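You operate a simulated robot arm through the tools that you are given. There is no shell and no other tool. Be economical: measure what you need, move in short steps, check, and stop when the job is done.

The job below is to be done with a simulated two-armed robot. You get a single attempt, and the scene is never put back.

## Task
Hold the purple tote on the white table steady with one hand and put the blue thread cone in it with the other.

Only the result counts: the job must be done as asked and must still hold three seconds after the hand-in. Knocking over, shifting, dropping, spilling or breaking anything else fails it.

## Robot
Two 6-joint arms with two-finger parallel grippers on one trunk, on a base that drives. Base frame: it is fixed to the floor where the robot stands at the start and does not move with it; the origin is under the middle of the robot, x ahead of it, y to its left, z up; the surface under the hand at the start is at about z = 800. Units: mm, degrees, N and s.
The left shoulder is at the start at [-100, 177, 767], the right one opposite. With the tool pointing down near the work surface each hand reaches from about 100 to 700 mm from the robot's upright axis, wherever it stands, measured 20 degrees to its own side. Payload 1.57 kg a hand.
The tool frame of a hand sits at the grasp point between the pads (the TCP): z along the fingers, y along the line on which they close. The tips reach 30 mm beyond it. The gripper opens to 80 mm. The fingers are 17 mm wide and 12 mm thick; the gripper's body (40 by 82 mm) begins 80 mm behind the TCP.
Orientation is that of the tool frame in the base frame, as a unit quaternion [x, y, z, w]. With the fingers straight down and closing along the base's y, the tool's x points along the base's -x, its y along +y and its z along -z.

## Interface
- The arms move only by the tool send_rows. It takes "left_deltas", "right_deltas" or both (then of equal length, played together; a hand with none holds still); each is a list of rows, each an object (a shift or turn left out is 0, a gripper value left out holds the last) with "dp": the shift along the tool's x, y, z in mm, a list of three; "delta_rot": the turn, a rotation vector about the tool's x, y, z in rad, a list of three. In form: [{"dp": [x, y, z], "delta_rot": [ax, ay, az]}, ...]. A call has 1 to 10 rows; each row shifts and turns the commanded pose from where the row before left it, along the tool's axes as they then stand. "left_jaw" and "right_jaw" are, for a hand that has rows, the finger opening in mm, from 0 to 80, set as the call begins (left out, the last holds). Rows are played at 5 a second. More than 50 mm and 8.6 degrees between two rows, or a gripper value outside its range, and nothing of the call is played. A pose out of reach is approached as far as the arm can. The call stops where the force on the tool passes 40 N (or 10 N more than at its start, if that is more) or the arm is blocked; 0.2 s more then pass. Each finger travels about 72 mm/s and halts on what it meets, pressing with about 38 N; the grip force reading is that of the motor and also rises with nothing between the fingers. The clock runs only during rows and for 0.2 s after the last one: add rows that do not move to give the fingers time. The reply holds the time, the measured pose of the TCP, the force on the tool along the base axes, the opening and the grip force, in the units named above and with some noise, with the torque about the TCP (base axes, N m) and any sound that the robot's microphone picked up, and new pictures: "views" is both (left out), scene, wrist or none (wrist: the cameras of the hands that moved).
- Cameras (640 x 400 px; columns grow to the right, rows downward): "scene" is now at [43.6, 6.8, 1496.5]; the picture's right is [0.07, -1.00, 0.00], its down [-0.67, -0.05, -0.74] and it looks along [0.74, 0.05, -0.67] (base axes); focal length 252 px, centre (320, 200). "left" rides on the left gripper at [72, 7, -122] in its tool frame; the picture's right is [-0.09, 1.00, 0.00], its down [-0.84, -0.08, -0.54] and it looks along [-0.54, -0.05, 0.84] (tool axes); focal length 238 px, centre (320, 200). "right" rides on the right gripper at [72, -7, -122] in its tool frame; the picture's right is [0.09, 1.00, 0.00], its down [-0.84, 0.08, -0.54] and it looks along [-0.54, 0.05, 0.84] (tool axes); focal length 238 px, centre (320, 200). There is no depth. A picture from a camera that has moved, and an enlarged one, comes with that camera's place and axes in the base frame and with its lens.
- lift_body(by): slides the trunk up (or, below 0, down) by that many mm; the arms and the scene camera ride with it, the base frame stays. It gives what a move gives, with no picture.
- base_move(legs): drives the robot by 1 to 6 legs, each [ahead, left, turn to the left] in mm, mm and degrees, along the robot's own axes; the way and the turn of a leg run together, so that a leg with both is an arc; at most 1500 mm and 180 degrees a leg. The arms and the cameras ride along, it lands a little off, and it stops where it bumps. It gives what a move gives, and a new picture of the scene camera.
- turn_head(pan, tilt): turns the head with the scene camera to pan (to the left, within 143 degrees either way) and tilt (down, from -29 to 69), counted from straight ahead of the robot. It gives what a move gives, and a new picture of the scene camera.
- inspect(camera, box): a new picture of the part [left, top, right, bottom] of that camera's present view, enlarged. The clock stands still meanwhile.
- job_done(): hands the job in; it is judged then, once.

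Go step by step. Nothing tells you exact positions but the pictures and the camera data: compare them with the known pose of the tool, close in by small moves and look again before you grip or let go. The budget is 120 turns and 260 pictures, counting those below and the enlarged ones. Unless the task says otherwise, let go and move clear before handing in, and close with one line.

The tools are called after "Request:" by a JSON object that holds its "name" and its "arguments". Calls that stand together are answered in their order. send_rows: Moves the arms, as the interface text tells. Its arguments: {"type":"object","properties":{"left_deltas":{"type":"array","items":{"type":"object","properties":{"dp":{"type":"array","items":{"type":"number"}},"delta_rot":{"type":"array","items":{"type":"number"}}}}},"left_jaw":{"type":"number"},"right_deltas":{"type":"array","items":{"type":"object","properties":{"dp":{"type":"array","items":{"type":"number"}},"delta_rot":{"type":"array","items":{"type":"number"}}}}},"right_jaw":{"type":"number"},"views":{"type":"string","enum":["both","scene","wrist","none"]}},"required":[]} The other tools are called the same way: lift_body (by) slides the trunk up or down; base_move (legs) drives the base; turn_head (pan, tilt) turns the head that bears the scene camera; inspect (camera, box) takes an enlarged picture of a part of a camera's view; job_done () hands the job in.

At the start:

```text
time: 0.0
left_tcp_pos: [306.2, 170.3, 1263.6]
left_ee_rot: [0.0, 1.0, 0.0, 0.0]
left_wrist_force: [0.3, -0.7, 0.7]
left_torque: [-0.02, 0.01, -0.01]
left_width: 80.2
left_gripper_force: 0.0
right_tcp_pos: [329.5, -120.4, 1200.8]
right_ee_rot: [0.0, 1.0, 0.0, 0.0]
right_wrist_force: [-0.8, 0.0, -0.1]
right_torque: [0.0, 0.0, 0.02]
right_width: 80.2
right_gripper_force: 0.0
trunk travel left (down, up): [-210.0, 118.0]
robot x, y, heading: [2.9, 2.2, -0.1]
head pan, tilt: [4.1, 41.9]
```

scene: 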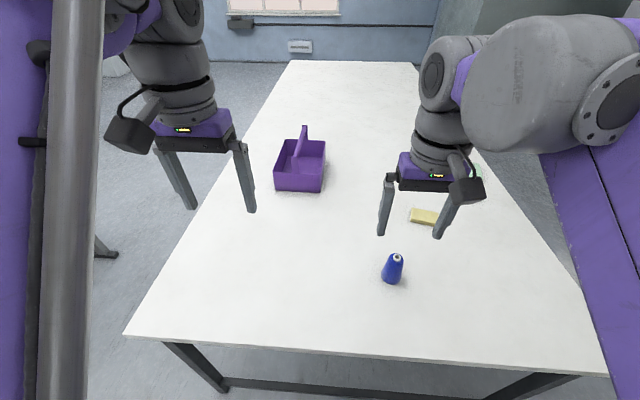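
right: 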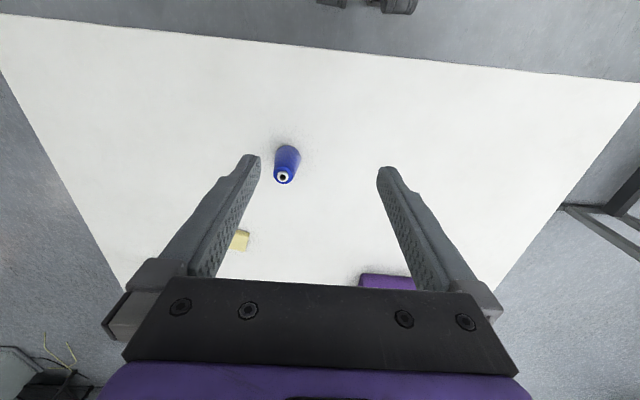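
left: 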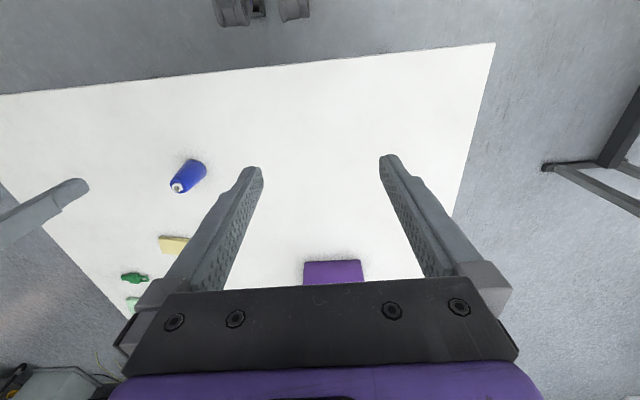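

I see the blue cone near (465, -187) and the purple tote near (900, 150), which is probably out of reach from here. I'll look closer at both.

Request:
{"name": "inspect", "arguments": {"camera": "scene", "box": [240, 110, 360, 210]}}

Request:
{"name": "inspect", "arguments": {"camera": "scene", "box": [360, 190, 480, 300]}}

Request:
{"name": "turn_head", "arguments": {"pan": 0, "tilt": 69}}

```text
4.00 times, centred on (300, 160) of scene
camera zoom: at [43.6, 6.8, 1496.5], right [0.07, -1.0, 0.0], down [-0.67, -0.05, -0.74], along [0.74, 0.05, -0.67], focal length 1008 px, centre (400, 360)
```

zoom: 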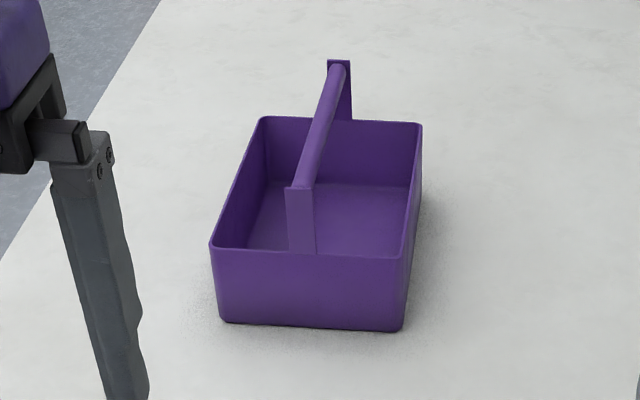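

```text
3.64 times, centred on (420, 245) of scene
camera zoom: at [43.6, 6.8, 1496.5], right [0.07, -1.0, 0.0], down [-0.67, -0.05, -0.74], along [0.74, 0.05, -0.67], focal length 917 px, centre (-44, 36)
```

zoom: 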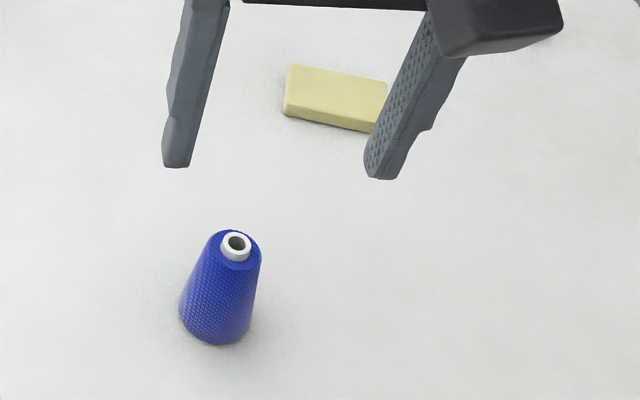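

```text
time: 0.9
left_tcp_pos: [305.9, 170.4, 1262.6]
left_ee_rot: [0.001, 1.0, 0.001, 0.0]
left_wrist_force: [-0.1, 0.1, 0.3]
left_torque: [0.04, 0.0, -0.02]
left_width: 80.0
left_gripper_force: 0.1
right_tcp_pos: [327.9, -120.0, 1201.8]
right_ee_rot: [0.0, 1.0, 0.001, 0.0]
right_wrist_force: [-0.5, 0.0, -0.6]
right_torque: [-0.03, 0.0, 0.03]
right_width: 80.0
right_gripper_force: 0.1
trunk travel left (down, up): [-210.0, 118.0]
robot x, y, heading: [1.2, -1.7, 0.2]
head pan, tilt: [0.0, 68.8]
camera scene: at [16.1, 0.8, 1463.2], right [0.0, -1.0, 0.0], down [-0.93, 0.0, -0.36], along [0.36, 0.0, -0.93], focal length 252 px, centre (320, 200)
```

scene: 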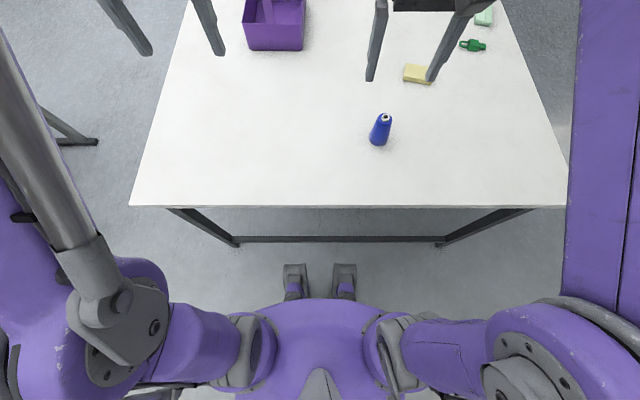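

The cone stands at about (473, -186), is about 110 tall, and is within the right hand's reach. The tote spans x 860–1114, y 60–252, with its rim at z≈900, so I'll need to drive round to the table's left side for it. First I'll move the right hand above the cone.

Request:
{"name": "send_rows", "arguments": {"right_deltas": [{"dp": [-29, -13.2, 35]}, {"dp": [-29, -13.2, 35]}, {"dp": [-29, -13.2, 35]}, {"dp": [-29, -13.2, 35]}, {"dp": [-29, -13.2, 35]}, {}], "right_jaw": 80}}

```text
time: 2.3
left_tcp_pos: [305.2, 170.9, 1262.7]
left_ee_rot: [0.0, 1.0, 0.0, 0.0]
left_wrist_force: [-0.4, 0.0, -0.3]
left_torque: [-0.01, 0.0, -0.01]
left_width: 80.0
left_gripper_force: 0.0
right_tcp_pos: [474.6, -188.6, 1027.5]
right_ee_rot: [0.0, 1.0, 0.0, -0.001]
right_wrist_force: [-0.6, 0.8, 1.0]
right_torque: [0.04, -0.01, 0.04]
right_width: 80.0
right_gripper_force: 0.1
trunk travel left (down, up): [-210.0, 118.0]
robot x, y, heading: [-0.5, -1.7, -0.3]
head pan, tilt: [0.0, 68.8]
camera scene: at [15.2, 1.1, 1463.2], right [0.0, -1.0, 0.0], down [-0.93, 0.0, -0.36], along [0.36, 0.0, -0.93], focal length 252 px, centre (320, 200)
camera right: at [402.3, -195.0, 1149.1], right [-0.09, 1.0, 0.0], down [0.84, 0.08, 0.54], along [0.54, 0.05, -0.84], focal length 238 px, centre (320, 200)
```

scene: 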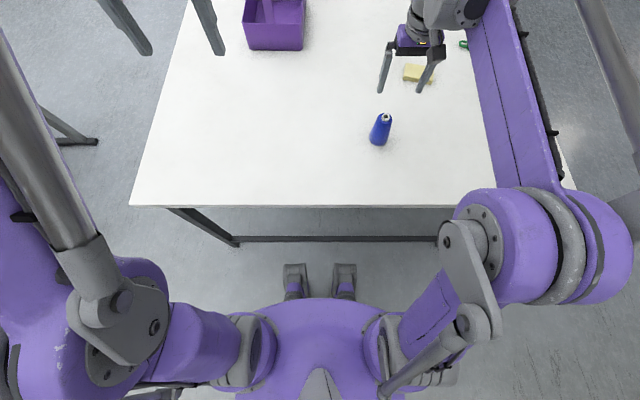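
right: 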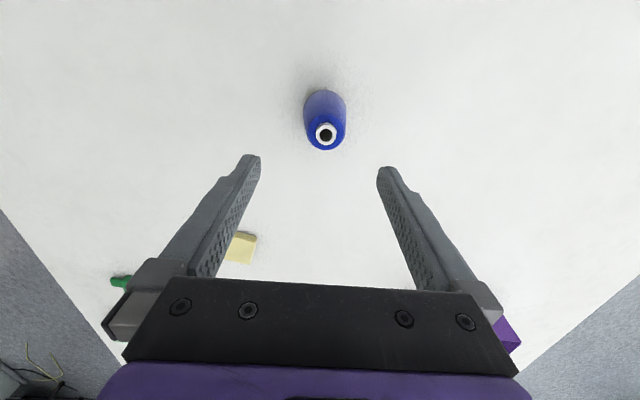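

The cone's axis is at (475, -182), so I'll shift 6 mm left and go down to z≈860 with the jaws open.

Request:
{"name": "send_rows", "arguments": {"right_deltas": [{"dp": [0, 6.5, 20]}, {"dp": [0, 0, 35]}, {"dp": [0, 0, 35]}, {"dp": [0, 0, 35]}, {"dp": [0, 0, 40]}, {}]}}

```text
time: 3.7
left_tcp_pos: [304.8, 171.1, 1263.9]
left_ee_rot: [0.001, 1.0, 0.0, 0.0]
left_wrist_force: [-0.4, 0.0, 0.1]
left_torque: [-0.01, -0.01, -0.01]
left_width: 80.0
left_gripper_force: 0.1
right_tcp_pos: [473.3, -176.8, 861.4]
right_ee_rot: [0.0, 1.0, 0.001, 0.0]
right_wrist_force: [-1.4, 0.4, 0.7]
right_torque: [-0.01, -0.03, 0.01]
right_width: 80.0
right_gripper_force: 0.0
trunk travel left (down, up): [-210.0, 118.0]
robot x, y, heading: [3.4, -2.4, -0.2]
head pan, tilt: [0.0, 68.8]
camera scene: at [15.7, 0.9, 1463.2], right [0.0, -1.0, 0.0], down [-0.93, 0.0, -0.36], along [0.36, 0.0, -0.93], focal length 252 px, centre (320, 200)
camera right: at [401.1, -184.9, 984.2], right [-0.09, 1.0, 0.0], down [0.84, 0.08, 0.54], along [0.54, 0.05, -0.84], focal length 238 px, centre (320, 200)
```

scene: 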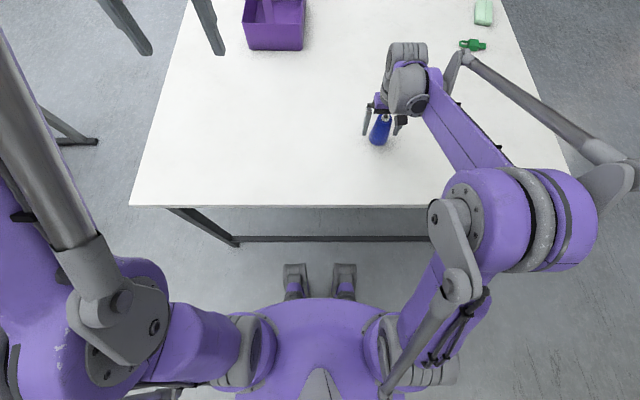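
right: 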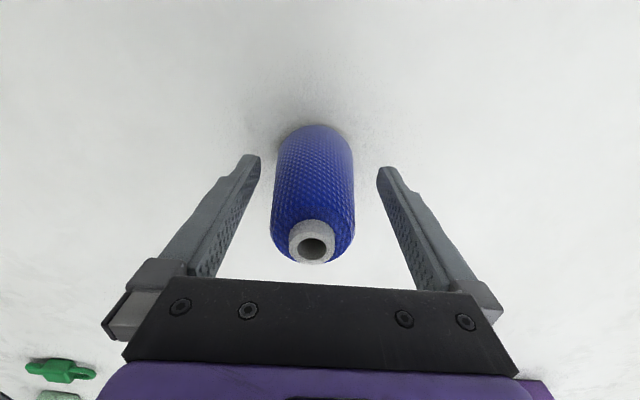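

The cone sits about 4 mm to the right of the jaw centre, so I'll correct that and close.

Request:
{"name": "send_rows", "arguments": {"right_deltas": [{"dp": [-1, -4, 0]}, {}], "views": "none"}}

Request:
{"name": "send_rows", "arguments": {"right_deltas": [{}, {}, {}, {}, {}], "right_jaw": 20, "views": "wrist"}}

```text
time: 4.3
left_tcp_pos: [306.0, 171.6, 1264.0]
left_ee_rot: [0.0, 1.0, -0.001, 0.001]
left_wrist_force: [-0.6, -0.3, -0.5]
left_torque: [0.05, 0.01, 0.0]
left_width: 80.2
left_gripper_force: 0.1
right_tcp_pos: [475.1, -182.5, 861.0]
right_ee_rot: [-0.001, 1.0, 0.0, 0.0]
right_wrist_force: [-0.2, 0.2, 0.3]
right_torque: [0.01, 0.01, 0.0]
right_width: 80.2
right_gripper_force: 0.0
trunk travel left (down, up): [-210.0, 118.0]
robot x, y, heading: [-1.3, 0.4, -0.0]
head pan, tilt: [0.0, 68.8]
```

```text
time: 5.5
left_tcp_pos: [305.7, 172.7, 1262.0]
left_ee_rot: [0.0, 1.0, 0.0, 0.0]
left_wrist_force: [-0.2, 0.4, 0.2]
left_torque: [0.0, 0.0, 0.01]
left_width: 80.1
left_gripper_force: 0.1
right_tcp_pos: [476.8, -182.8, 862.4]
right_ee_rot: [0.0, 1.0, 0.0, 0.001]
right_wrist_force: [-0.5, 0.3, 1.1]
right_torque: [0.02, -0.03, 0.01]
right_width: 53.4
right_gripper_force: 38.3
trunk travel left (down, up): [-210.0, 118.0]
robot x, y, heading: [1.4, 0.4, 0.2]
head pan, tilt: [0.0, 68.8]
camera right: at [402.5, -190.1, 984.4], right [-0.09, 1.0, 0.0], down [0.84, 0.08, 0.54], along [0.54, 0.05, -0.84], focal length 238 px, centre (320, 200)
```

right: 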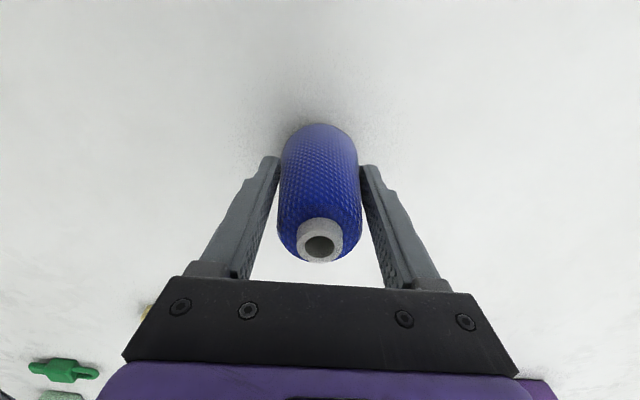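

The grip holds at 53 mm and 38 N. I'll lift straight up and then draw back.

Request:
{"name": "send_rows", "arguments": {"right_deltas": [{"dp": [0, 0, -15]}, {"dp": [0, 0, -25]}, {"dp": [0, 0, -40]}, {"dp": [0, 0, -40]}, {"dp": [0, 0, -40]}, {"dp": [10, 0, -40]}, {"dp": [30, 4, -40]}, {"dp": [30, 4, -40]}, {"dp": [30, 4, -20]}, {}]}}

Request:
{"name": "turn_head", "arguments": {"pan": 60, "tilt": 40}}

Request:
{"name": "turn_head", "arguments": {"pan": 20, "tilt": 25}}

```text
refused: row 7 steps farther than a row can; nothing moved
```

```text
time: 6.8
left_tcp_pos: [304.9, 171.0, 1263.5]
left_ee_rot: [0.001, 1.0, 0.0, 0.0]
left_wrist_force: [0.2, 0.3, 0.2]
left_torque: [0.0, -0.01, 0.0]
left_width: 80.1
left_gripper_force: 0.1
right_tcp_pos: [475.5, -181.9, 860.7]
right_ee_rot: [0.0, 1.0, 0.0, -0.001]
right_wrist_force: [0.4, 0.5, 1.7]
right_torque: [0.03, -0.05, 0.02]
right_width: 53.4
right_gripper_force: 38.0
trunk travel left (down, up): [-210.0, 118.0]
robot x, y, heading: [1.1, -1.6, 0.2]
head pan, tilt: [60.0, 40.0]
camera scene: at [2.6, 74.5, 1499.3], right [0.87, -0.5, 0.0], down [-0.32, -0.56, -0.77], along [0.38, 0.66, -0.64], focal length 252 px, centre (320, 200)
```

scene: 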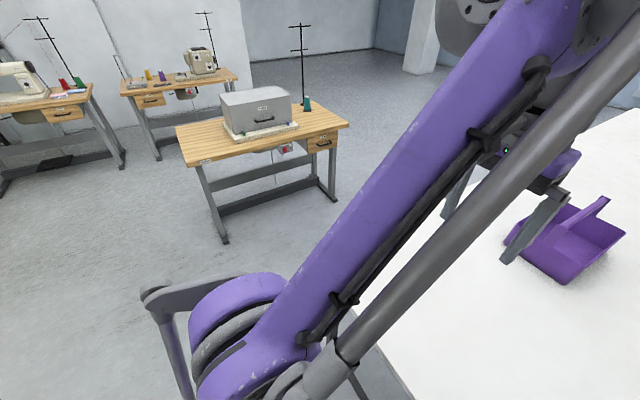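

```text
time: 7.9
left_tcp_pos: [304.9, 170.9, 1263.9]
left_ee_rot: [0.0, 1.0, 0.0, 0.0]
left_wrist_force: [-0.6, 0.5, -1.0]
left_torque: [-0.02, 0.01, -0.02]
left_width: 80.2
left_gripper_force: 0.2
right_tcp_pos: [475.4, -182.5, 862.8]
right_ee_rot: [0.0, 1.0, 0.0, 0.0]
right_wrist_force: [1.8, -0.1, 3.3]
right_torque: [0.0, -0.05, -0.05]
right_width: 53.1
right_gripper_force: 37.5
trunk travel left (down, up): [-210.0, 118.0]
robot x, y, heading: [-0.0, 0.5, 0.1]
head pan, tilt: [20.0, 25.0]
camera scene: at [46.6, 32.5, 1522.6], right [0.34, -0.94, 0.0], down [-0.4, -0.14, -0.91], along [0.85, 0.31, -0.42], focal length 252 px, centre (320, 200)
```

scene: 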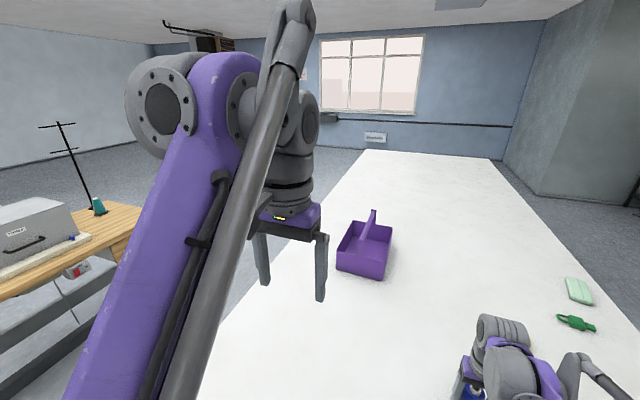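

The cone is still gripped. The aisle on the left is about 960 mm wide, with a sewing table from y≈1490, so I can drive there. I'll lift the cone now with shorter rows.

Request:
{"name": "send_rows", "arguments": {"right_deltas": [{"dp": [0, 0, -15]}, {"dp": [0, 0, -25]}, {"dp": [0, 0, -40]}, {"dp": [0, 0, -40]}, {"dp": [0, 0, -40]}, {"dp": [10, 0, -40]}, {"dp": [30, 4, -36]}, {"dp": [30, 4, -36]}, {"dp": [30, 4, -30]}, {"dp": [25, 0, 0]}], "views": "both"}}

```text
time: 10.1
left_tcp_pos: [303.8, 171.1, 1263.8]
left_ee_rot: [-0.001, 1.0, 0.0, 0.001]
left_wrist_force: [0.1, 0.6, -0.2]
left_torque: [-0.05, 0.01, -0.03]
left_width: 80.0
left_gripper_force: 0.1
right_tcp_pos: [349.5, -173.5, 1162.9]
right_ee_rot: [0.001, 1.0, 0.0, 0.0]
right_wrist_force: [-0.2, -0.5, 0.8]
right_torque: [-0.02, 0.01, 0.03]
right_width: 19.8
right_gripper_force: 0.0
trunk travel left (down, up): [-210.0, 118.0]
robot x, y, heading: [-3.0, 0.9, 0.2]
head pan, tilt: [20.0, 25.0]
camera scene: at [45.8, 32.2, 1522.7], right [0.34, -0.94, 0.0], down [-0.4, -0.14, -0.91], along [0.85, 0.31, -0.42], focal length 252 px, centre (320, 200)
camera right: at [276.6, -181.1, 1286.2], right [-0.09, 1.0, 0.0], down [0.84, 0.08, 0.54], along [0.54, 0.05, -0.84], focal length 238 px, centre (320, 200)
```

scene: 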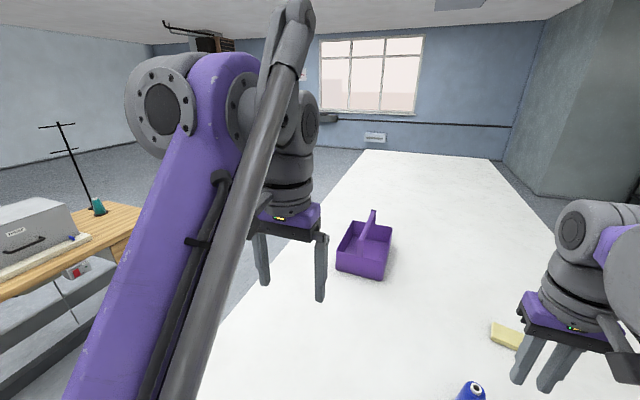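
right: 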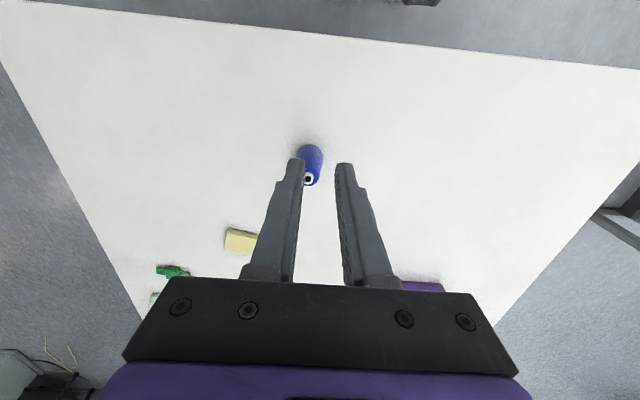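

The cone slipped out of the jaws because of its taper. It still stands at (476, -182). I'll look closely at its shape for a better grip.

Request:
{"name": "inspect", "arguments": {"camera": "right", "box": [280, 130, 344, 200]}}

Request:
{"name": "turn_head", "arguments": {"pan": -15, "tilt": 50}}

Request:
{"name": "inspect", "arguments": {"camera": "scene", "box": [280, 180, 380, 280]}}

```text
5.71 times, centred on (312, 165) of right
camera zoom: at [276.6, -181.1, 1286.2], right [-0.09, 1.0, 0.0], down [0.84, 0.08, 0.54], along [0.54, 0.05, -0.84], focal length 1362 px, centre (366, 400)
```

zoom: 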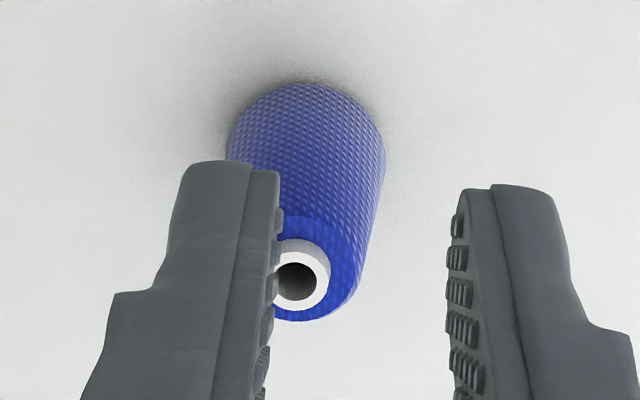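

```text
time: 11.1
left_tcp_pos: [306.1, 171.3, 1262.7]
left_ee_rot: [0.001, 1.0, -0.001, 0.0]
left_wrist_force: [-1.2, -0.3, -1.7]
left_torque: [0.05, -0.01, 0.0]
left_width: 80.0
left_gripper_force: 0.0
right_tcp_pos: [349.8, -173.3, 1162.9]
right_ee_rot: [0.0, 1.0, 0.0, 0.0]
right_wrist_force: [0.1, 0.7, 0.4]
right_torque: [0.0, 0.0, 0.01]
right_width: 19.8
right_gripper_force: 0.1
trunk travel left (down, up): [-210.0, 118.0]
robot x, y, heading: [3.7, -0.1, -0.4]
head pan, tilt: [-15.0, 50.0]
camera scene: at [34.5, -19.1, 1485.2], right [-0.26, -0.97, 0.0], down [-0.74, 0.2, -0.64], along [0.62, -0.17, -0.77], focal length 252 px, centre (320, 200)
```

scene: 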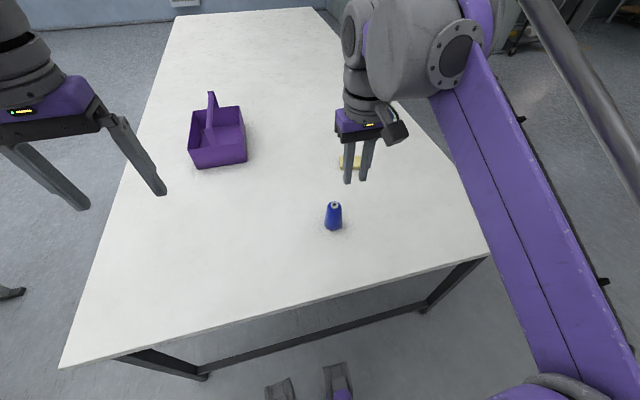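

```text
4.00 times, centred on (330, 230) of scene
camera zoom: at [34.5, -19.1, 1485.2], right [-0.26, -0.97, 0.0], down [-0.74, 0.2, -0.64], along [0.62, -0.17, -0.77], focal length 1008 px, centre (280, 80)
```

zoom: 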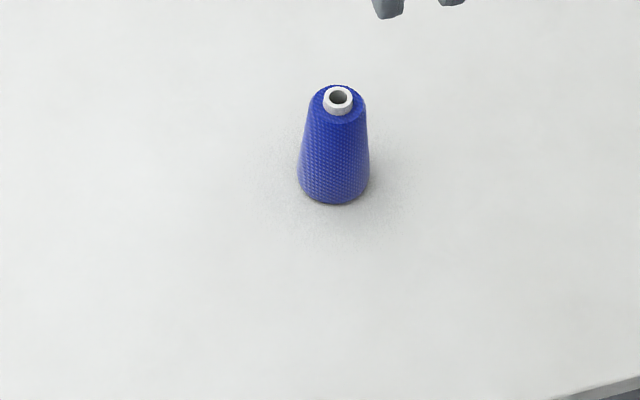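

The white tube stands about 10 mm proud of the body and is a straight cylinder of about 21 mm. I'll grip it with the fingertips just above the cone's shoulder at z≈897.

Request:
{"name": "send_rows", "arguments": {"right_deltas": [{"dp": [-30, -2, 20]}, {"dp": [-30, -2, 20]}, {"dp": [-30, -2, 25]}, {"dp": [-36, -2.5, 25]}, {"dp": [0, 0, 40]}, {"dp": [0, 0, 35]}, {"dp": [0, 0, 25]}, {"dp": [0, 0, 15]}, {}], "right_jaw": 50, "views": "wrist"}}

Request:
{"name": "inspect", "arguments": {"camera": "right", "box": [240, 80, 400, 280]}}

```text
time: 13.1
left_tcp_pos: [305.6, 171.4, 1263.6]
left_ee_rot: [0.0, 1.0, 0.0, 0.0]
left_wrist_force: [0.4, 0.0, -0.1]
left_torque: [0.02, -0.01, -0.01]
left_width: 79.7
left_gripper_force: 0.1
right_tcp_pos: [477.0, -180.5, 957.3]
right_ee_rot: [0.0, 1.0, -0.001, 0.0]
right_wrist_force: [0.4, 0.5, 0.1]
right_torque: [-0.01, 0.03, 0.01]
right_width: 49.9
right_gripper_force: 0.1
trunk travel left (down, up): [-210.0, 118.0]
robot x, y, heading: [-0.8, -0.7, 0.0]
head pan, tilt: [-15.0, 50.0]
camera right: at [404.6, -187.9, 1080.1], right [-0.09, 1.0, 0.0], down [0.84, 0.08, 0.54], along [0.54, 0.05, -0.84], focal length 238 px, centre (320, 200)
```

right: 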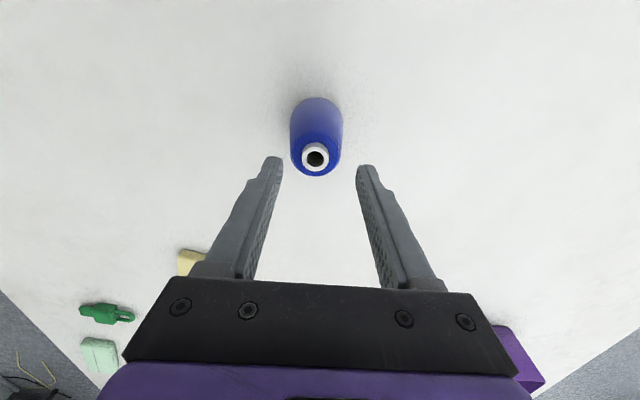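

```text
2.00 times, centred on (320, 180) of right
camera zoom: at [404.6, -187.9, 1080.1], right [-0.09, 1.0, 0.0], down [0.84, 0.08, 0.54], along [0.54, 0.05, -0.84], focal length 477 px, centre (320, 240)
```

zoom: 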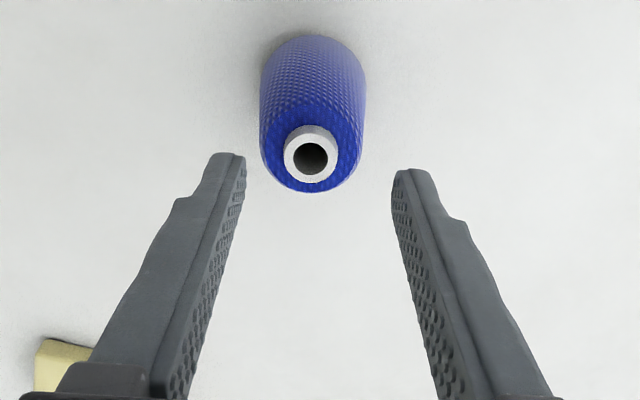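

The tube centre is at (478, -184.5), so I'll shift 3.5 mm and lower until the tips are just above the shoulder.

Request:
{"name": "send_rows", "arguments": {"right_deltas": [{"dp": [-1, -3.5, 10]}, {"dp": [0, 0, 9]}, {"dp": [0, 0, 7]}, {}], "views": "none"}}

Request:
{"name": "inspect", "arguments": {"camera": "right", "box": [240, 80, 400, 240]}}

```text
time: 14.1
left_tcp_pos: [304.9, 171.2, 1264.5]
left_ee_rot: [0.001, 1.0, 0.001, -0.001]
left_wrist_force: [-0.2, 0.5, 0.3]
left_torque: [0.03, 0.01, -0.04]
left_width: 79.8
left_gripper_force: 0.0
right_tcp_pos: [478.1, -185.2, 931.0]
right_ee_rot: [0.0, 1.0, 0.0, 0.0]
right_wrist_force: [0.1, 0.6, 0.2]
right_torque: [0.0, -0.02, -0.02]
right_width: 50.2
right_gripper_force: 0.1
trunk travel left (down, up): [-210.0, 118.0]
robot x, y, heading: [-1.2, 0.5, 0.1]
head pan, tilt: [-15.0, 50.0]
```

```text
2.50 times, centred on (320, 160) of right
camera zoom: at [405.3, -192.4, 1054.2], right [-0.09, 1.0, 0.0], down [0.84, 0.08, 0.54], along [0.54, 0.05, -0.84], focal length 596 px, centre (320, 300)
```

zoom: 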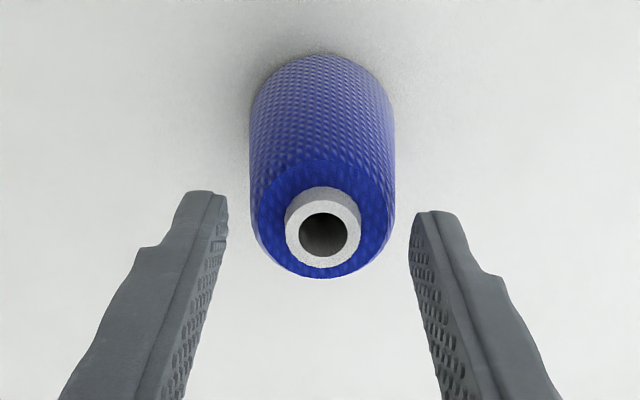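

The fingers are aligned around the tube. I'll close to 30 mm so the tips hang over the shoulder, then feel downward.

Request:
{"name": "send_rows", "arguments": {"right_deltas": [{}, {}, {}], "right_jaw": 30, "views": "none"}}

Request:
{"name": "send_rows", "arguments": {"right_deltas": [{"dp": [0, 0, 1.5]}, {}], "views": "none"}}

Request:
{"name": "inspect", "arguments": {"camera": "right", "box": [240, 80, 400, 240]}}

```text
time: 14.9
left_tcp_pos: [304.9, 171.5, 1262.8]
left_ee_rot: [0.0, 1.0, 0.0, 0.0]
left_wrist_force: [-0.6, 0.0, 0.0]
left_torque: [-0.02, 0.02, -0.01]
left_width: 80.1
left_gripper_force: 0.0
right_tcp_pos: [478.1, -184.2, 931.3]
right_ee_rot: [0.001, 1.0, 0.0, 0.0]
right_wrist_force: [0.4, 0.2, 0.0]
right_torque: [-0.02, 0.0, 0.01]
right_width: 30.0
right_gripper_force: 0.0
trunk travel left (down, up): [-210.0, 118.0]
robot x, y, heading: [0.0, -2.3, -0.1]
head pan, tilt: [-15.0, 50.0]
```

```text
time: 15.5
left_tcp_pos: [303.2, 171.8, 1263.3]
left_ee_rot: [0.0, 1.0, 0.0, -0.001]
left_wrist_force: [0.3, 0.5, -1.2]
left_torque: [0.0, -0.02, 0.01]
left_width: 80.0
left_gripper_force: 0.1
right_tcp_pos: [478.1, -185.0, 930.0]
right_ee_rot: [0.001, 1.0, 0.0, 0.0]
right_wrist_force: [-0.2, 0.0, 0.0]
right_torque: [-0.01, -0.01, 0.01]
right_width: 30.2
right_gripper_force: 0.0
trunk travel left (down, up): [-210.0, 118.0]
robot x, y, heading: [1.7, 1.9, -0.0]
head pan, tilt: [-15.0, 50.0]
```

```text
2.50 times, centred on (320, 160) of right
camera zoom: at [405.2, -192.0, 1053.2], right [-0.09, 1.0, 0.0], down [0.84, 0.08, 0.54], along [0.54, 0.05, -0.84], focal length 596 px, centre (320, 300)
```

zoom: 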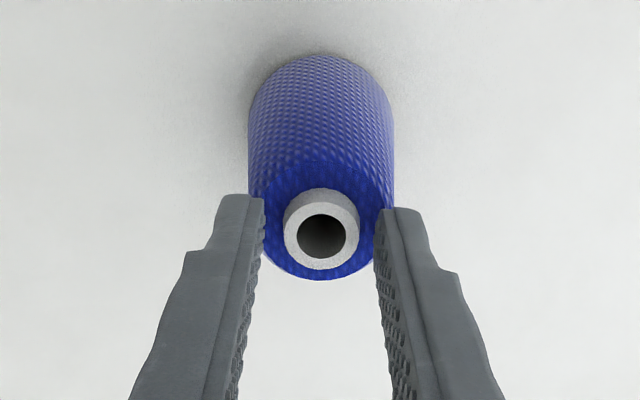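

There's no contact yet, so I'll keep feeling downward in small steps.

Request:
{"name": "send_rows", "arguments": {"right_deltas": [{"dp": [0, 0, 1.5]}, {}], "views": "none"}}

Request:
{"name": "send_rows", "arguments": {"right_deltas": [{"dp": [0, 0, 1.5]}, {}], "views": "none"}}

```text
time: 16.1
left_tcp_pos: [304.6, 171.9, 1263.6]
left_ee_rot: [0.0, 1.0, 0.0, 0.001]
left_wrist_force: [0.5, 0.4, 0.2]
left_torque: [0.02, -0.01, 0.01]
left_width: 80.1
left_gripper_force: 0.1
right_tcp_pos: [477.4, -185.1, 930.3]
right_ee_rot: [0.0, 1.0, 0.0, 0.001]
right_wrist_force: [3.4, 2.1, 13.9]
right_torque: [0.24, -0.15, -0.04]
right_width: 31.0
right_gripper_force: 0.4
trunk travel left (down, up): [-210.0, 118.0]
robot x, y, heading: [-2.5, -1.3, 0.1]
head pan, tilt: [-15.0, 50.0]
```

```text
time: 16.9
left_tcp_pos: [304.3, 171.2, 1263.3]
left_ee_rot: [0.0, 1.0, 0.001, 0.0]
left_wrist_force: [-0.2, 0.0, 0.9]
left_torque: [0.01, -0.02, -0.04]
left_width: 80.1
left_gripper_force: 0.1
right_tcp_pos: [476.6, -184.2, 929.3]
right_ee_rot: [-0.001, 1.0, -0.001, 0.001]
right_wrist_force: [0.6, 1.4, 20.7]
right_torque: [-0.02, -0.09, -0.04]
right_width: 31.3
right_gripper_force: 37.9
trunk travel left (down, up): [-210.0, 118.0]
robot x, y, heading: [1.5, -1.4, 0.0]
head pan, tilt: [-15.0, 50.0]
stopped in row 2 (right hand): the force on the tool passed its limit at 41 N (the readings are from after the stop); the commanded pose is now the measured one
```

I've touched the shoulder at tip z≈900. I'll back off 1.5 mm and close on the tube.

Request:
{"name": "send_rows", "arguments": {"right_deltas": [{"dp": [0, -0.5, -1.5]}, {}], "views": "none"}}

Request:
{"name": "send_rows", "arguments": {"right_deltas": [{}, {}, {}, {}], "right_jaw": 5, "views": "wrist"}}

```text
time: 17.5
left_tcp_pos: [304.6, 172.2, 1263.6]
left_ee_rot: [0.0, 1.0, 0.0, 0.0]
left_wrist_force: [0.0, 0.1, -0.7]
left_torque: [0.0, 0.02, 0.01]
left_width: 80.0
left_gripper_force: 0.1
right_tcp_pos: [476.3, -185.7, 929.2]
right_ee_rot: [0.0, 1.0, 0.0, 0.001]
right_wrist_force: [-1.5, 2.2, 11.0]
right_torque: [0.27, 0.03, 0.05]
right_width: 32.0
right_gripper_force: 0.9
trunk travel left (down, up): [-210.0, 118.0]
robot x, y, heading: [-1.7, 5.0, 0.0]
head pan, tilt: [-15.0, 50.0]
```

```text
time: 18.5
left_tcp_pos: [304.5, 171.6, 1263.0]
left_ee_rot: [0.001, 1.0, 0.0, 0.001]
left_wrist_force: [-0.6, 0.5, 0.8]
left_torque: [0.0, 0.04, 0.0]
left_width: 79.8
left_gripper_force: 0.0
right_tcp_pos: [476.5, -184.9, 929.5]
right_ee_rot: [0.0, 1.0, -0.002, 0.001]
right_wrist_force: [-0.3, 5.3, 19.7]
right_torque: [0.15, -0.12, 0.01]
right_width: 28.6
right_gripper_force: 38.4
trunk travel left (down, up): [-210.0, 118.0]
robot x, y, heading: [-1.1, 1.2, 0.1]
head pan, tilt: [-15.0, 50.0]
camera right: at [403.8, -191.6, 1052.5], right [-0.09, 1.0, 0.0], down [0.84, 0.08, 0.54], along [0.54, 0.05, -0.84], focal length 238 px, centre (320, 200)
```

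right: 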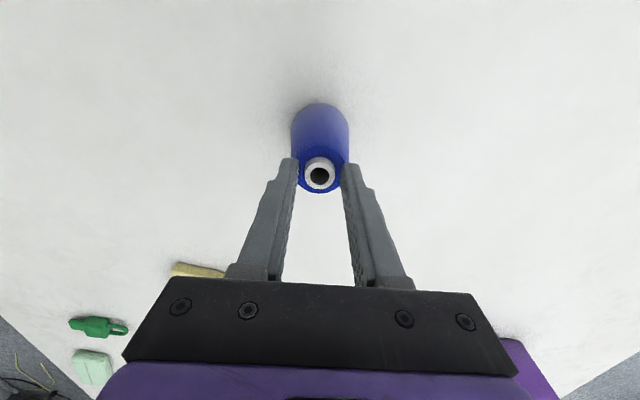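

The jaws stopped at 28.6 mm while still pressing down, so they are on the shoulder rather than the tube. I'll open, rise 3 mm and close again.

Request:
{"name": "send_rows", "arguments": {"right_deltas": [{}, {}, {"dp": [0, 0, -2]}, {}], "right_jaw": 36, "views": "none"}}

Request:
{"name": "send_rows", "arguments": {"right_deltas": [{"dp": [-1, 0, -2]}, {}], "views": "none"}}

Request:
{"name": "send_rows", "arguments": {"right_deltas": [{}, {}, {}, {}], "right_jaw": 5, "views": "none"}}

Request:
{"name": "inspect", "arguments": {"camera": "right", "box": [240, 80, 400, 240]}}

```text
time: 19.5
left_tcp_pos: [305.7, 170.7, 1263.7]
left_ee_rot: [0.0, 1.0, 0.0, 0.0]
left_wrist_force: [-0.6, -0.4, 0.4]
left_torque: [0.0, 0.0, -0.04]
left_width: 79.9
left_gripper_force: 0.2
right_tcp_pos: [477.5, -186.0, 931.9]
right_ee_rot: [0.0, 1.0, 0.0, 0.001]
right_wrist_force: [0.5, -1.5, 1.1]
right_torque: [-0.01, 0.02, -0.04]
right_width: 36.0
right_gripper_force: 0.0
trunk travel left (down, up): [-210.0, 118.0]
robot x, y, heading: [3.2, -1.3, -0.2]
head pan, tilt: [-15.0, 50.0]
```

```text
time: 20.1
left_tcp_pos: [305.9, 172.1, 1263.1]
left_ee_rot: [-0.001, 1.0, 0.0, 0.0]
left_wrist_force: [-0.4, -0.3, -0.4]
left_torque: [0.01, 0.01, 0.03]
left_width: 80.0
left_gripper_force: 0.1
right_tcp_pos: [479.6, -184.4, 931.4]
right_ee_rot: [0.0, 1.0, 0.0, 0.001]
right_wrist_force: [0.1, -0.6, 0.4]
right_torque: [0.0, 0.0, 0.01]
right_width: 36.0
right_gripper_force: 0.1
trunk travel left (down, up): [-210.0, 118.0]
robot x, y, heading: [-3.0, 0.4, 0.1]
head pan, tilt: [-15.0, 50.0]
```

```text
time: 21.1
left_tcp_pos: [304.0, 172.1, 1264.2]
left_ee_rot: [0.0, 1.0, 0.0, 0.001]
left_wrist_force: [-0.2, -0.3, -0.8]
left_torque: [0.03, 0.0, 0.0]
left_width: 79.9
left_gripper_force: 0.0
right_tcp_pos: [478.1, -184.0, 933.8]
right_ee_rot: [0.0, 1.0, 0.0, 0.001]
right_wrist_force: [2.8, -0.5, 24.4]
right_torque: [0.05, 0.01, 0.01]
right_width: 3.6
right_gripper_force: 0.1
trunk travel left (down, up): [-210.0, 118.0]
robot x, y, heading: [-0.0, 4.4, -0.1]
head pan, tilt: [-15.0, 50.0]
```

```text
2.50 times, centred on (320, 160) of right
camera zoom: at [405.1, -191.7, 1056.5], right [-0.09, 1.0, 0.0], down [0.84, 0.08, 0.54], along [0.54, 0.05, -0.84], focal length 596 px, centre (320, 300)
```

zoom: 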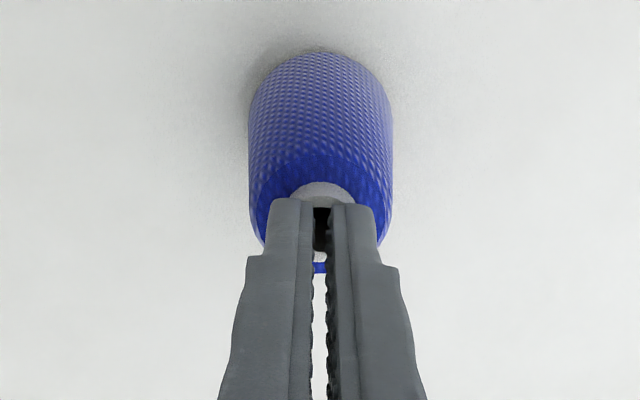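

The tube can't be gripped because the tips ride off over its edge. The better grip is with the tips almost on the table, so the flat pads bear on the cone's widest, rounded base edge and not on the slope. I'll rise, open and check.

Request:
{"name": "send_rows", "arguments": {"right_deltas": [{"dp": [0, 0, -10]}, {"dp": [0, 0, -10]}, {}], "views": "none"}}

Request:
{"name": "send_rows", "arguments": {"right_deltas": [{}, {}, {}, {}], "right_jaw": 80, "views": "wrist"}}

Request:
{"name": "inspect", "arguments": {"camera": "scene", "box": [310, 180, 360, 240]}}

```text
time: 21.9
left_tcp_pos: [306.1, 171.0, 1263.8]
left_ee_rot: [0.0, 1.0, 0.0, 0.0]
left_wrist_force: [-0.1, -0.6, 0.7]
left_torque: [0.0, -0.04, 0.02]
left_width: 79.9
left_gripper_force: 0.1
right_tcp_pos: [478.1, -185.7, 953.7]
right_ee_rot: [0.0, 1.0, 0.0, 0.001]
right_wrist_force: [-0.4, 0.1, -0.5]
right_torque: [0.0, 0.01, -0.03]
right_width: 5.0
right_gripper_force: 0.1
trunk travel left (down, up): [-210.0, 118.0]
robot x, y, heading: [2.9, -0.1, -0.2]
head pan, tilt: [-15.0, 50.0]
```

```text
time: 22.9
left_tcp_pos: [305.6, 171.0, 1263.8]
left_ee_rot: [0.0, 1.0, 0.0, 0.0]
left_wrist_force: [0.1, -0.3, -0.1]
left_torque: [0.02, 0.02, 0.0]
left_width: 80.0
left_gripper_force: 0.1
right_tcp_pos: [476.8, -184.0, 954.1]
right_ee_rot: [0.0, 1.0, 0.0, 0.001]
right_wrist_force: [-0.3, 0.4, 0.4]
right_torque: [0.02, 0.04, 0.01]
right_width: 80.0
right_gripper_force: 0.0
trunk travel left (down, up): [-210.0, 118.0]
robot x, y, heading: [-1.6, -1.0, -0.1]
head pan, tilt: [-15.0, 50.0]
camera right: at [405.6, -193.0, 1076.2], right [-0.09, 1.0, 0.0], down [0.84, 0.08, 0.54], along [0.54, 0.05, -0.84], focal length 238 px, centre (320, 200)
```

right: 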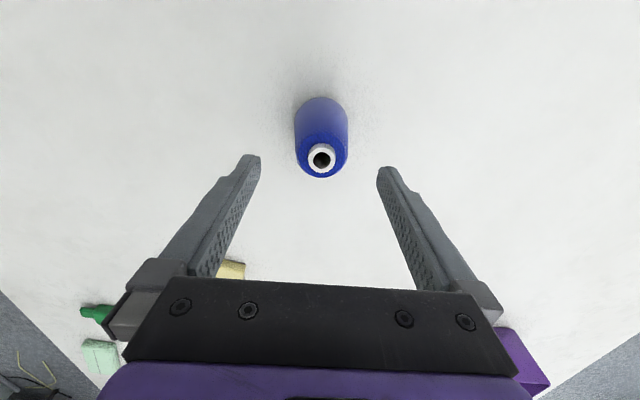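

```text
6.67 times, centred on (335, 210) of scene
camera zoom: at [34.6, -19.2, 1485.1], right [-0.26, -0.97, 0.0], down [-0.74, 0.2, -0.64], along [0.62, -0.17, -0.77], focal length 1681 px, centre (220, 133)
```

zoom: 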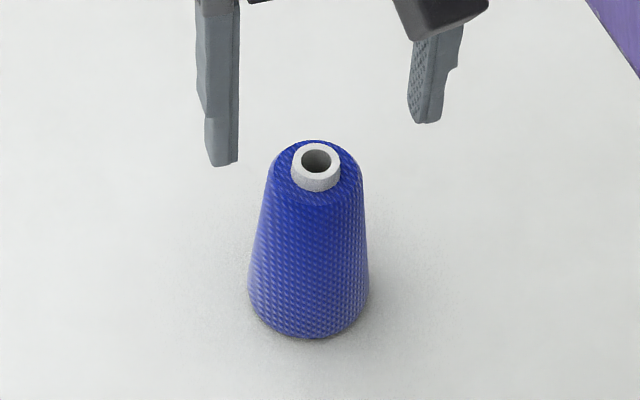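

The cone stands upright at (478, -185), centred between the jaws. I'll descend until the tips are just above the table.

Request:
{"name": "send_rows", "arguments": {"right_deltas": [{"dp": [0, 0, 30]}, {"dp": [0, 0, 30]}, {"dp": [0, 0, 30]}, {"dp": [0, 0, 15]}, {"dp": [0, 0, 9]}, {}], "views": "none"}}

Request:
{"name": "send_rows", "arguments": {"right_deltas": [{"dp": [0, 0, 2]}, {"dp": [0, 0, 2]}, {}], "views": "wrist"}}

Request:
{"name": "inspect", "arguments": {"camera": "scene", "box": [310, 180, 360, 240]}}

```text
time: 24.3
left_tcp_pos: [305.3, 171.7, 1262.9]
left_ee_rot: [0.0, 1.0, 0.0, 0.0]
left_wrist_force: [1.0, 1.1, 0.9]
left_torque: [-0.02, 0.02, -0.01]
left_width: 80.2
left_gripper_force: 0.0
right_tcp_pos: [476.6, -185.9, 839.2]
right_ee_rot: [0.0, 1.0, 0.0, 0.001]
right_wrist_force: [0.4, -0.6, 0.0]
right_torque: [-0.01, 0.02, 0.01]
right_width: 80.0
right_gripper_force: 0.1
trunk travel left (down, up): [-210.0, 118.0]
robot x, y, heading: [0.5, 0.0, 0.2]
head pan, tilt: [-15.0, 50.0]
```

```text
time: 25.1
left_tcp_pos: [305.1, 171.3, 1263.2]
left_ee_rot: [0.0, 1.0, 0.0, 0.0]
left_wrist_force: [0.8, -0.2, 0.9]
left_torque: [0.02, -0.01, 0.0]
left_width: 79.8
left_gripper_force: 0.1
right_tcp_pos: [477.2, -185.3, 835.7]
right_ee_rot: [0.0, 1.0, 0.0, 0.001]
right_wrist_force: [0.3, 0.3, 0.6]
right_torque: [-0.01, -0.01, -0.01]
right_width: 79.9
right_gripper_force: 0.0
trunk travel left (down, up): [-210.0, 118.0]
robot x, y, heading: [1.7, 0.7, 0.1]
head pan, tilt: [-15.0, 50.0]
camera right: at [405.5, -192.8, 957.5], right [-0.09, 1.0, 0.0], down [0.84, 0.08, 0.54], along [0.54, 0.05, -0.84], focal length 238 px, centre (320, 200)
```

right: 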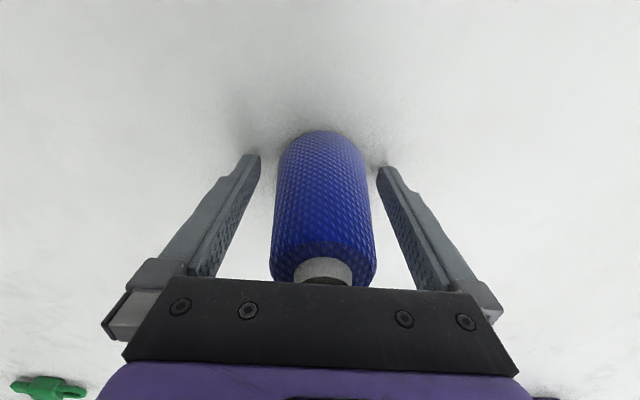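

```text
6.67 times, centred on (335, 210) of scene
camera zoom: at [34.6, -19.1, 1485.1], right [-0.26, -0.97, 0.0], down [-0.74, 0.2, -0.64], along [0.62, -0.17, -0.77], focal length 1681 px, centre (220, 133)
```

zoom: 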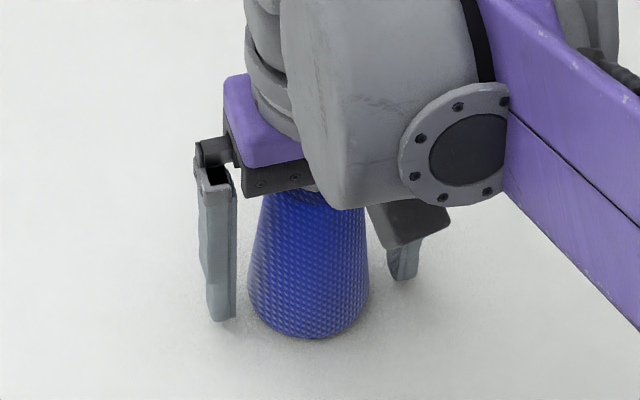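

The tips are about 5 mm above the table. I'll lower a little more, watching the force.

Request:
{"name": "send_rows", "arguments": {"right_deltas": [{"dp": [0, 1.5, 1.5]}, {}, {}], "views": "none"}}

Request:
{"name": "send_rows", "arguments": {"right_deltas": [{"dp": [0, 0, 1.5]}, {}, {}], "views": "none"}}

```text
time: 25.9
left_tcp_pos: [306.2, 171.5, 1263.0]
left_ee_rot: [0.0, 1.0, 0.0, 0.0]
left_wrist_force: [0.5, 0.3, -1.0]
left_torque: [0.0, 0.01, 0.03]
left_width: 80.3
left_gripper_force: 0.0
right_tcp_pos: [479.1, -184.2, 833.3]
right_ee_rot: [0.0, 1.0, 0.0, 0.001]
right_wrist_force: [0.5, -0.1, 0.8]
right_torque: [0.0, -0.01, 0.0]
right_width: 80.2
right_gripper_force: 0.0
trunk travel left (down, up): [-210.0, 118.0]
robot x, y, heading: [1.6, 0.6, -0.1]
head pan, tilt: [-15.0, 50.0]
```

```text
time: 26.7
left_tcp_pos: [304.5, 170.9, 1263.0]
left_ee_rot: [0.0, 1.0, 0.0, 0.001]
left_wrist_force: [0.2, -0.2, -0.2]
left_torque: [-0.04, 0.04, 0.02]
left_width: 79.9
left_gripper_force: 0.1
right_tcp_pos: [478.3, -184.8, 831.2]
right_ee_rot: [-0.001, 1.0, 0.0, 0.001]
right_wrist_force: [-0.9, 0.0, -0.5]
right_torque: [-0.01, -0.05, 0.0]
right_width: 80.0
right_gripper_force: 0.0
trunk travel left (down, up): [-210.0, 118.0]
robot x, y, heading: [3.1, -0.3, 0.0]
head pan, tilt: [-15.0, 50.0]
```

No table contact yet and the tips are about 1–2 mm above it, so I'll close here.

Request:
{"name": "send_rows", "arguments": {"right_deltas": [{}, {}, {}, {}, {}], "right_jaw": 20, "views": "none"}}

Request:
{"name": "send_rows", "arguments": {"right_deltas": [{}, {}, {}, {}, {}], "views": "wrist"}}

```text
time: 27.9
left_tcp_pos: [306.4, 171.6, 1262.3]
left_ee_rot: [0.0, 1.0, 0.0, -0.001]
left_wrist_force: [-0.2, 0.4, -0.2]
left_torque: [-0.01, -0.01, 0.05]
left_width: 79.9
left_gripper_force: 0.0
right_tcp_pos: [478.7, -183.5, 832.3]
right_ee_rot: [0.0, 1.0, 0.0, 0.001]
right_wrist_force: [-0.7, 1.3, -0.4]
right_torque: [0.04, 0.01, -0.01]
right_width: 58.3
right_gripper_force: 38.2
trunk travel left (down, up): [-210.0, 118.0]
robot x, y, heading: [0.9, 1.6, 0.1]
head pan, tilt: [-15.0, 50.0]
```

```text
time: 29.1
left_tcp_pos: [306.6, 171.5, 1261.9]
left_ee_rot: [0.0, 1.0, 0.0, -0.001]
left_wrist_force: [-0.1, -0.2, 0.3]
left_torque: [0.03, -0.01, 0.03]
left_width: 79.8
left_gripper_force: 0.1
right_tcp_pos: [478.8, -183.7, 831.8]
right_ee_rot: [0.0, 1.0, 0.001, 0.0]
right_wrist_force: [0.2, 0.5, -0.5]
right_torque: [0.01, -0.01, -0.01]
right_width: 58.3
right_gripper_force: 37.9
trunk travel left (down, up): [-210.0, 118.0]
robot x, y, heading: [1.3, 1.0, -0.2]
head pan, tilt: [-15.0, 50.0]
camera right: at [405.9, -192.0, 954.3], right [-0.09, 1.0, 0.0], down [0.84, 0.08, 0.54], along [0.54, 0.05, -0.84], focal length 238 px, centre (320, 200)
```

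right: 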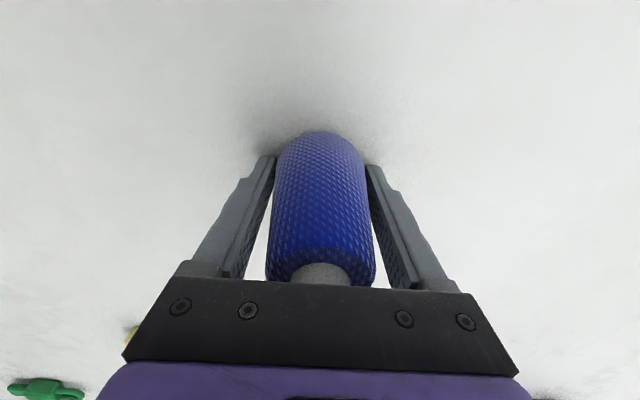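

The opening is steady at 58.3 mm and no upward force is creeping in. I'll lift slowly and watch.

Request:
{"name": "send_rows", "arguments": {"right_deltas": [{"dp": [0, 0, -1]}, {"dp": [0, 0, -2]}, {"dp": [0, 0, -2]}, {"dp": [0, 0, -3]}, {"dp": [0, 0, -4]}, {}], "views": "wrist"}}

```text
time: 30.5
left_tcp_pos: [304.9, 170.6, 1263.1]
left_ee_rot: [0.0, 1.0, 0.0, 0.0]
left_wrist_force: [-0.1, 0.1, -0.7]
left_torque: [-0.03, 0.0, -0.01]
left_width: 80.1
left_gripper_force: 0.0
right_tcp_pos: [479.5, -182.2, 844.5]
right_ee_rot: [0.0, 1.0, 0.0, 0.002]
right_wrist_force: [0.2, -0.5, -1.3]
right_torque: [0.0, 0.01, 0.01]
right_width: 58.3
right_gripper_force: 38.1
trunk travel left (down, up): [-210.0, 118.0]
robot x, y, heading: [0.8, -1.0, 0.5]
head pan, tilt: [-15.0, 50.0]
camera right: at [406.1, -190.8, 966.7], right [-0.09, 1.0, 0.0], down [0.84, 0.08, 0.54], along [0.54, 0.05, -0.84], focal length 238 px, centre (320, 200)
```

right: 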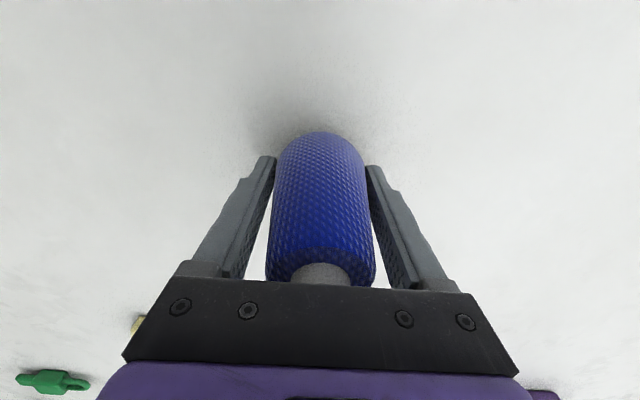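

The cone is rising with the hand. I'll continue up at a moderate speed.

Request:
{"name": "send_rows", "arguments": {"right_deltas": [{"dp": [0, 0, -8]}, {"dp": [0, 0, -14]}, {"dp": [0, 0, -20]}, {"dp": [0, 0, -25]}, {"dp": [0, 0, -25]}, {"dp": [0, 0, -25]}, {"dp": [0, 0, -25]}, {"dp": [0, 0, -25]}, {"dp": [0, 0, -15]}, {"dp": [0, 0, -6]}], "views": "none"}}

Request:
{"name": "send_rows", "arguments": {"right_deltas": [{"dp": [5, 0, -10]}, {"dp": [12, 0, -20]}, {"dp": [20, 0, -25]}, {"dp": [25, 0, -25]}, {"dp": [25, 0, -25]}, {"dp": [20, 0, -15]}, {"dp": [12, 0, -8]}, {"dp": [6, 0, 0]}, {}], "views": "wrist"}}

```text
time: 32.7
left_tcp_pos: [306.2, 171.7, 1263.4]
left_ee_rot: [0.0, 1.0, 0.0, 0.0]
left_wrist_force: [0.6, 0.1, 0.5]
left_torque: [-0.01, -0.04, -0.01]
left_width: 80.2
left_gripper_force: 0.0
right_tcp_pos: [479.6, -184.2, 1032.6]
right_ee_rot: [0.0, 1.0, 0.0, 0.001]
right_wrist_force: [0.0, -0.1, -1.9]
right_torque: [0.01, -0.04, -0.01]
right_width: 58.7
right_gripper_force: 38.6
trunk travel left (down, up): [-210.0, 118.0]
robot x, y, heading: [4.3, 3.9, 0.3]
head pan, tilt: [-15.0, 50.0]
```

```text
time: 34.7
left_tcp_pos: [306.5, 172.0, 1262.7]
left_ee_rot: [0.0, 1.0, -0.001, 0.0]
left_wrist_force: [0.1, 0.4, 0.3]
left_torque: [0.03, -0.01, -0.02]
left_width: 80.3
left_gripper_force: 0.0
right_tcp_pos: [354.6, -183.4, 1160.1]
right_ee_rot: [0.0, 1.0, 0.0, 0.001]
right_wrist_force: [-0.3, 0.2, -2.1]
right_torque: [0.01, 0.01, -0.03]
right_width: 58.3
right_gripper_force: 38.2
trunk travel left (down, up): [-210.0, 118.0]
robot x, y, heading: [1.0, -0.6, 0.1]
head pan, tilt: [-15.0, 50.0]
camera right: at [281.1, -191.2, 1283.0], right [-0.09, 1.0, 0.0], down [0.84, 0.08, 0.54], along [0.54, 0.05, -0.84], focal length 238 px, centre (320, 200)
```

right: 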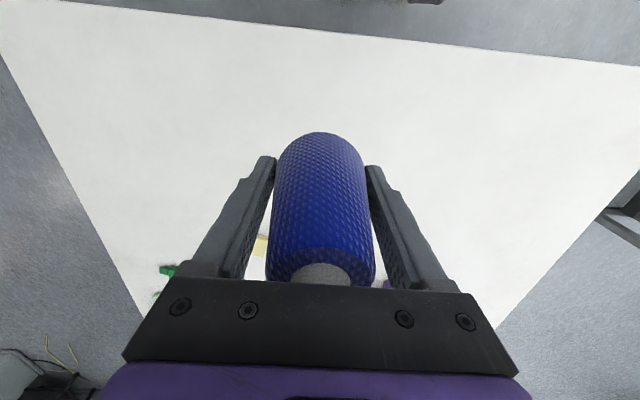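

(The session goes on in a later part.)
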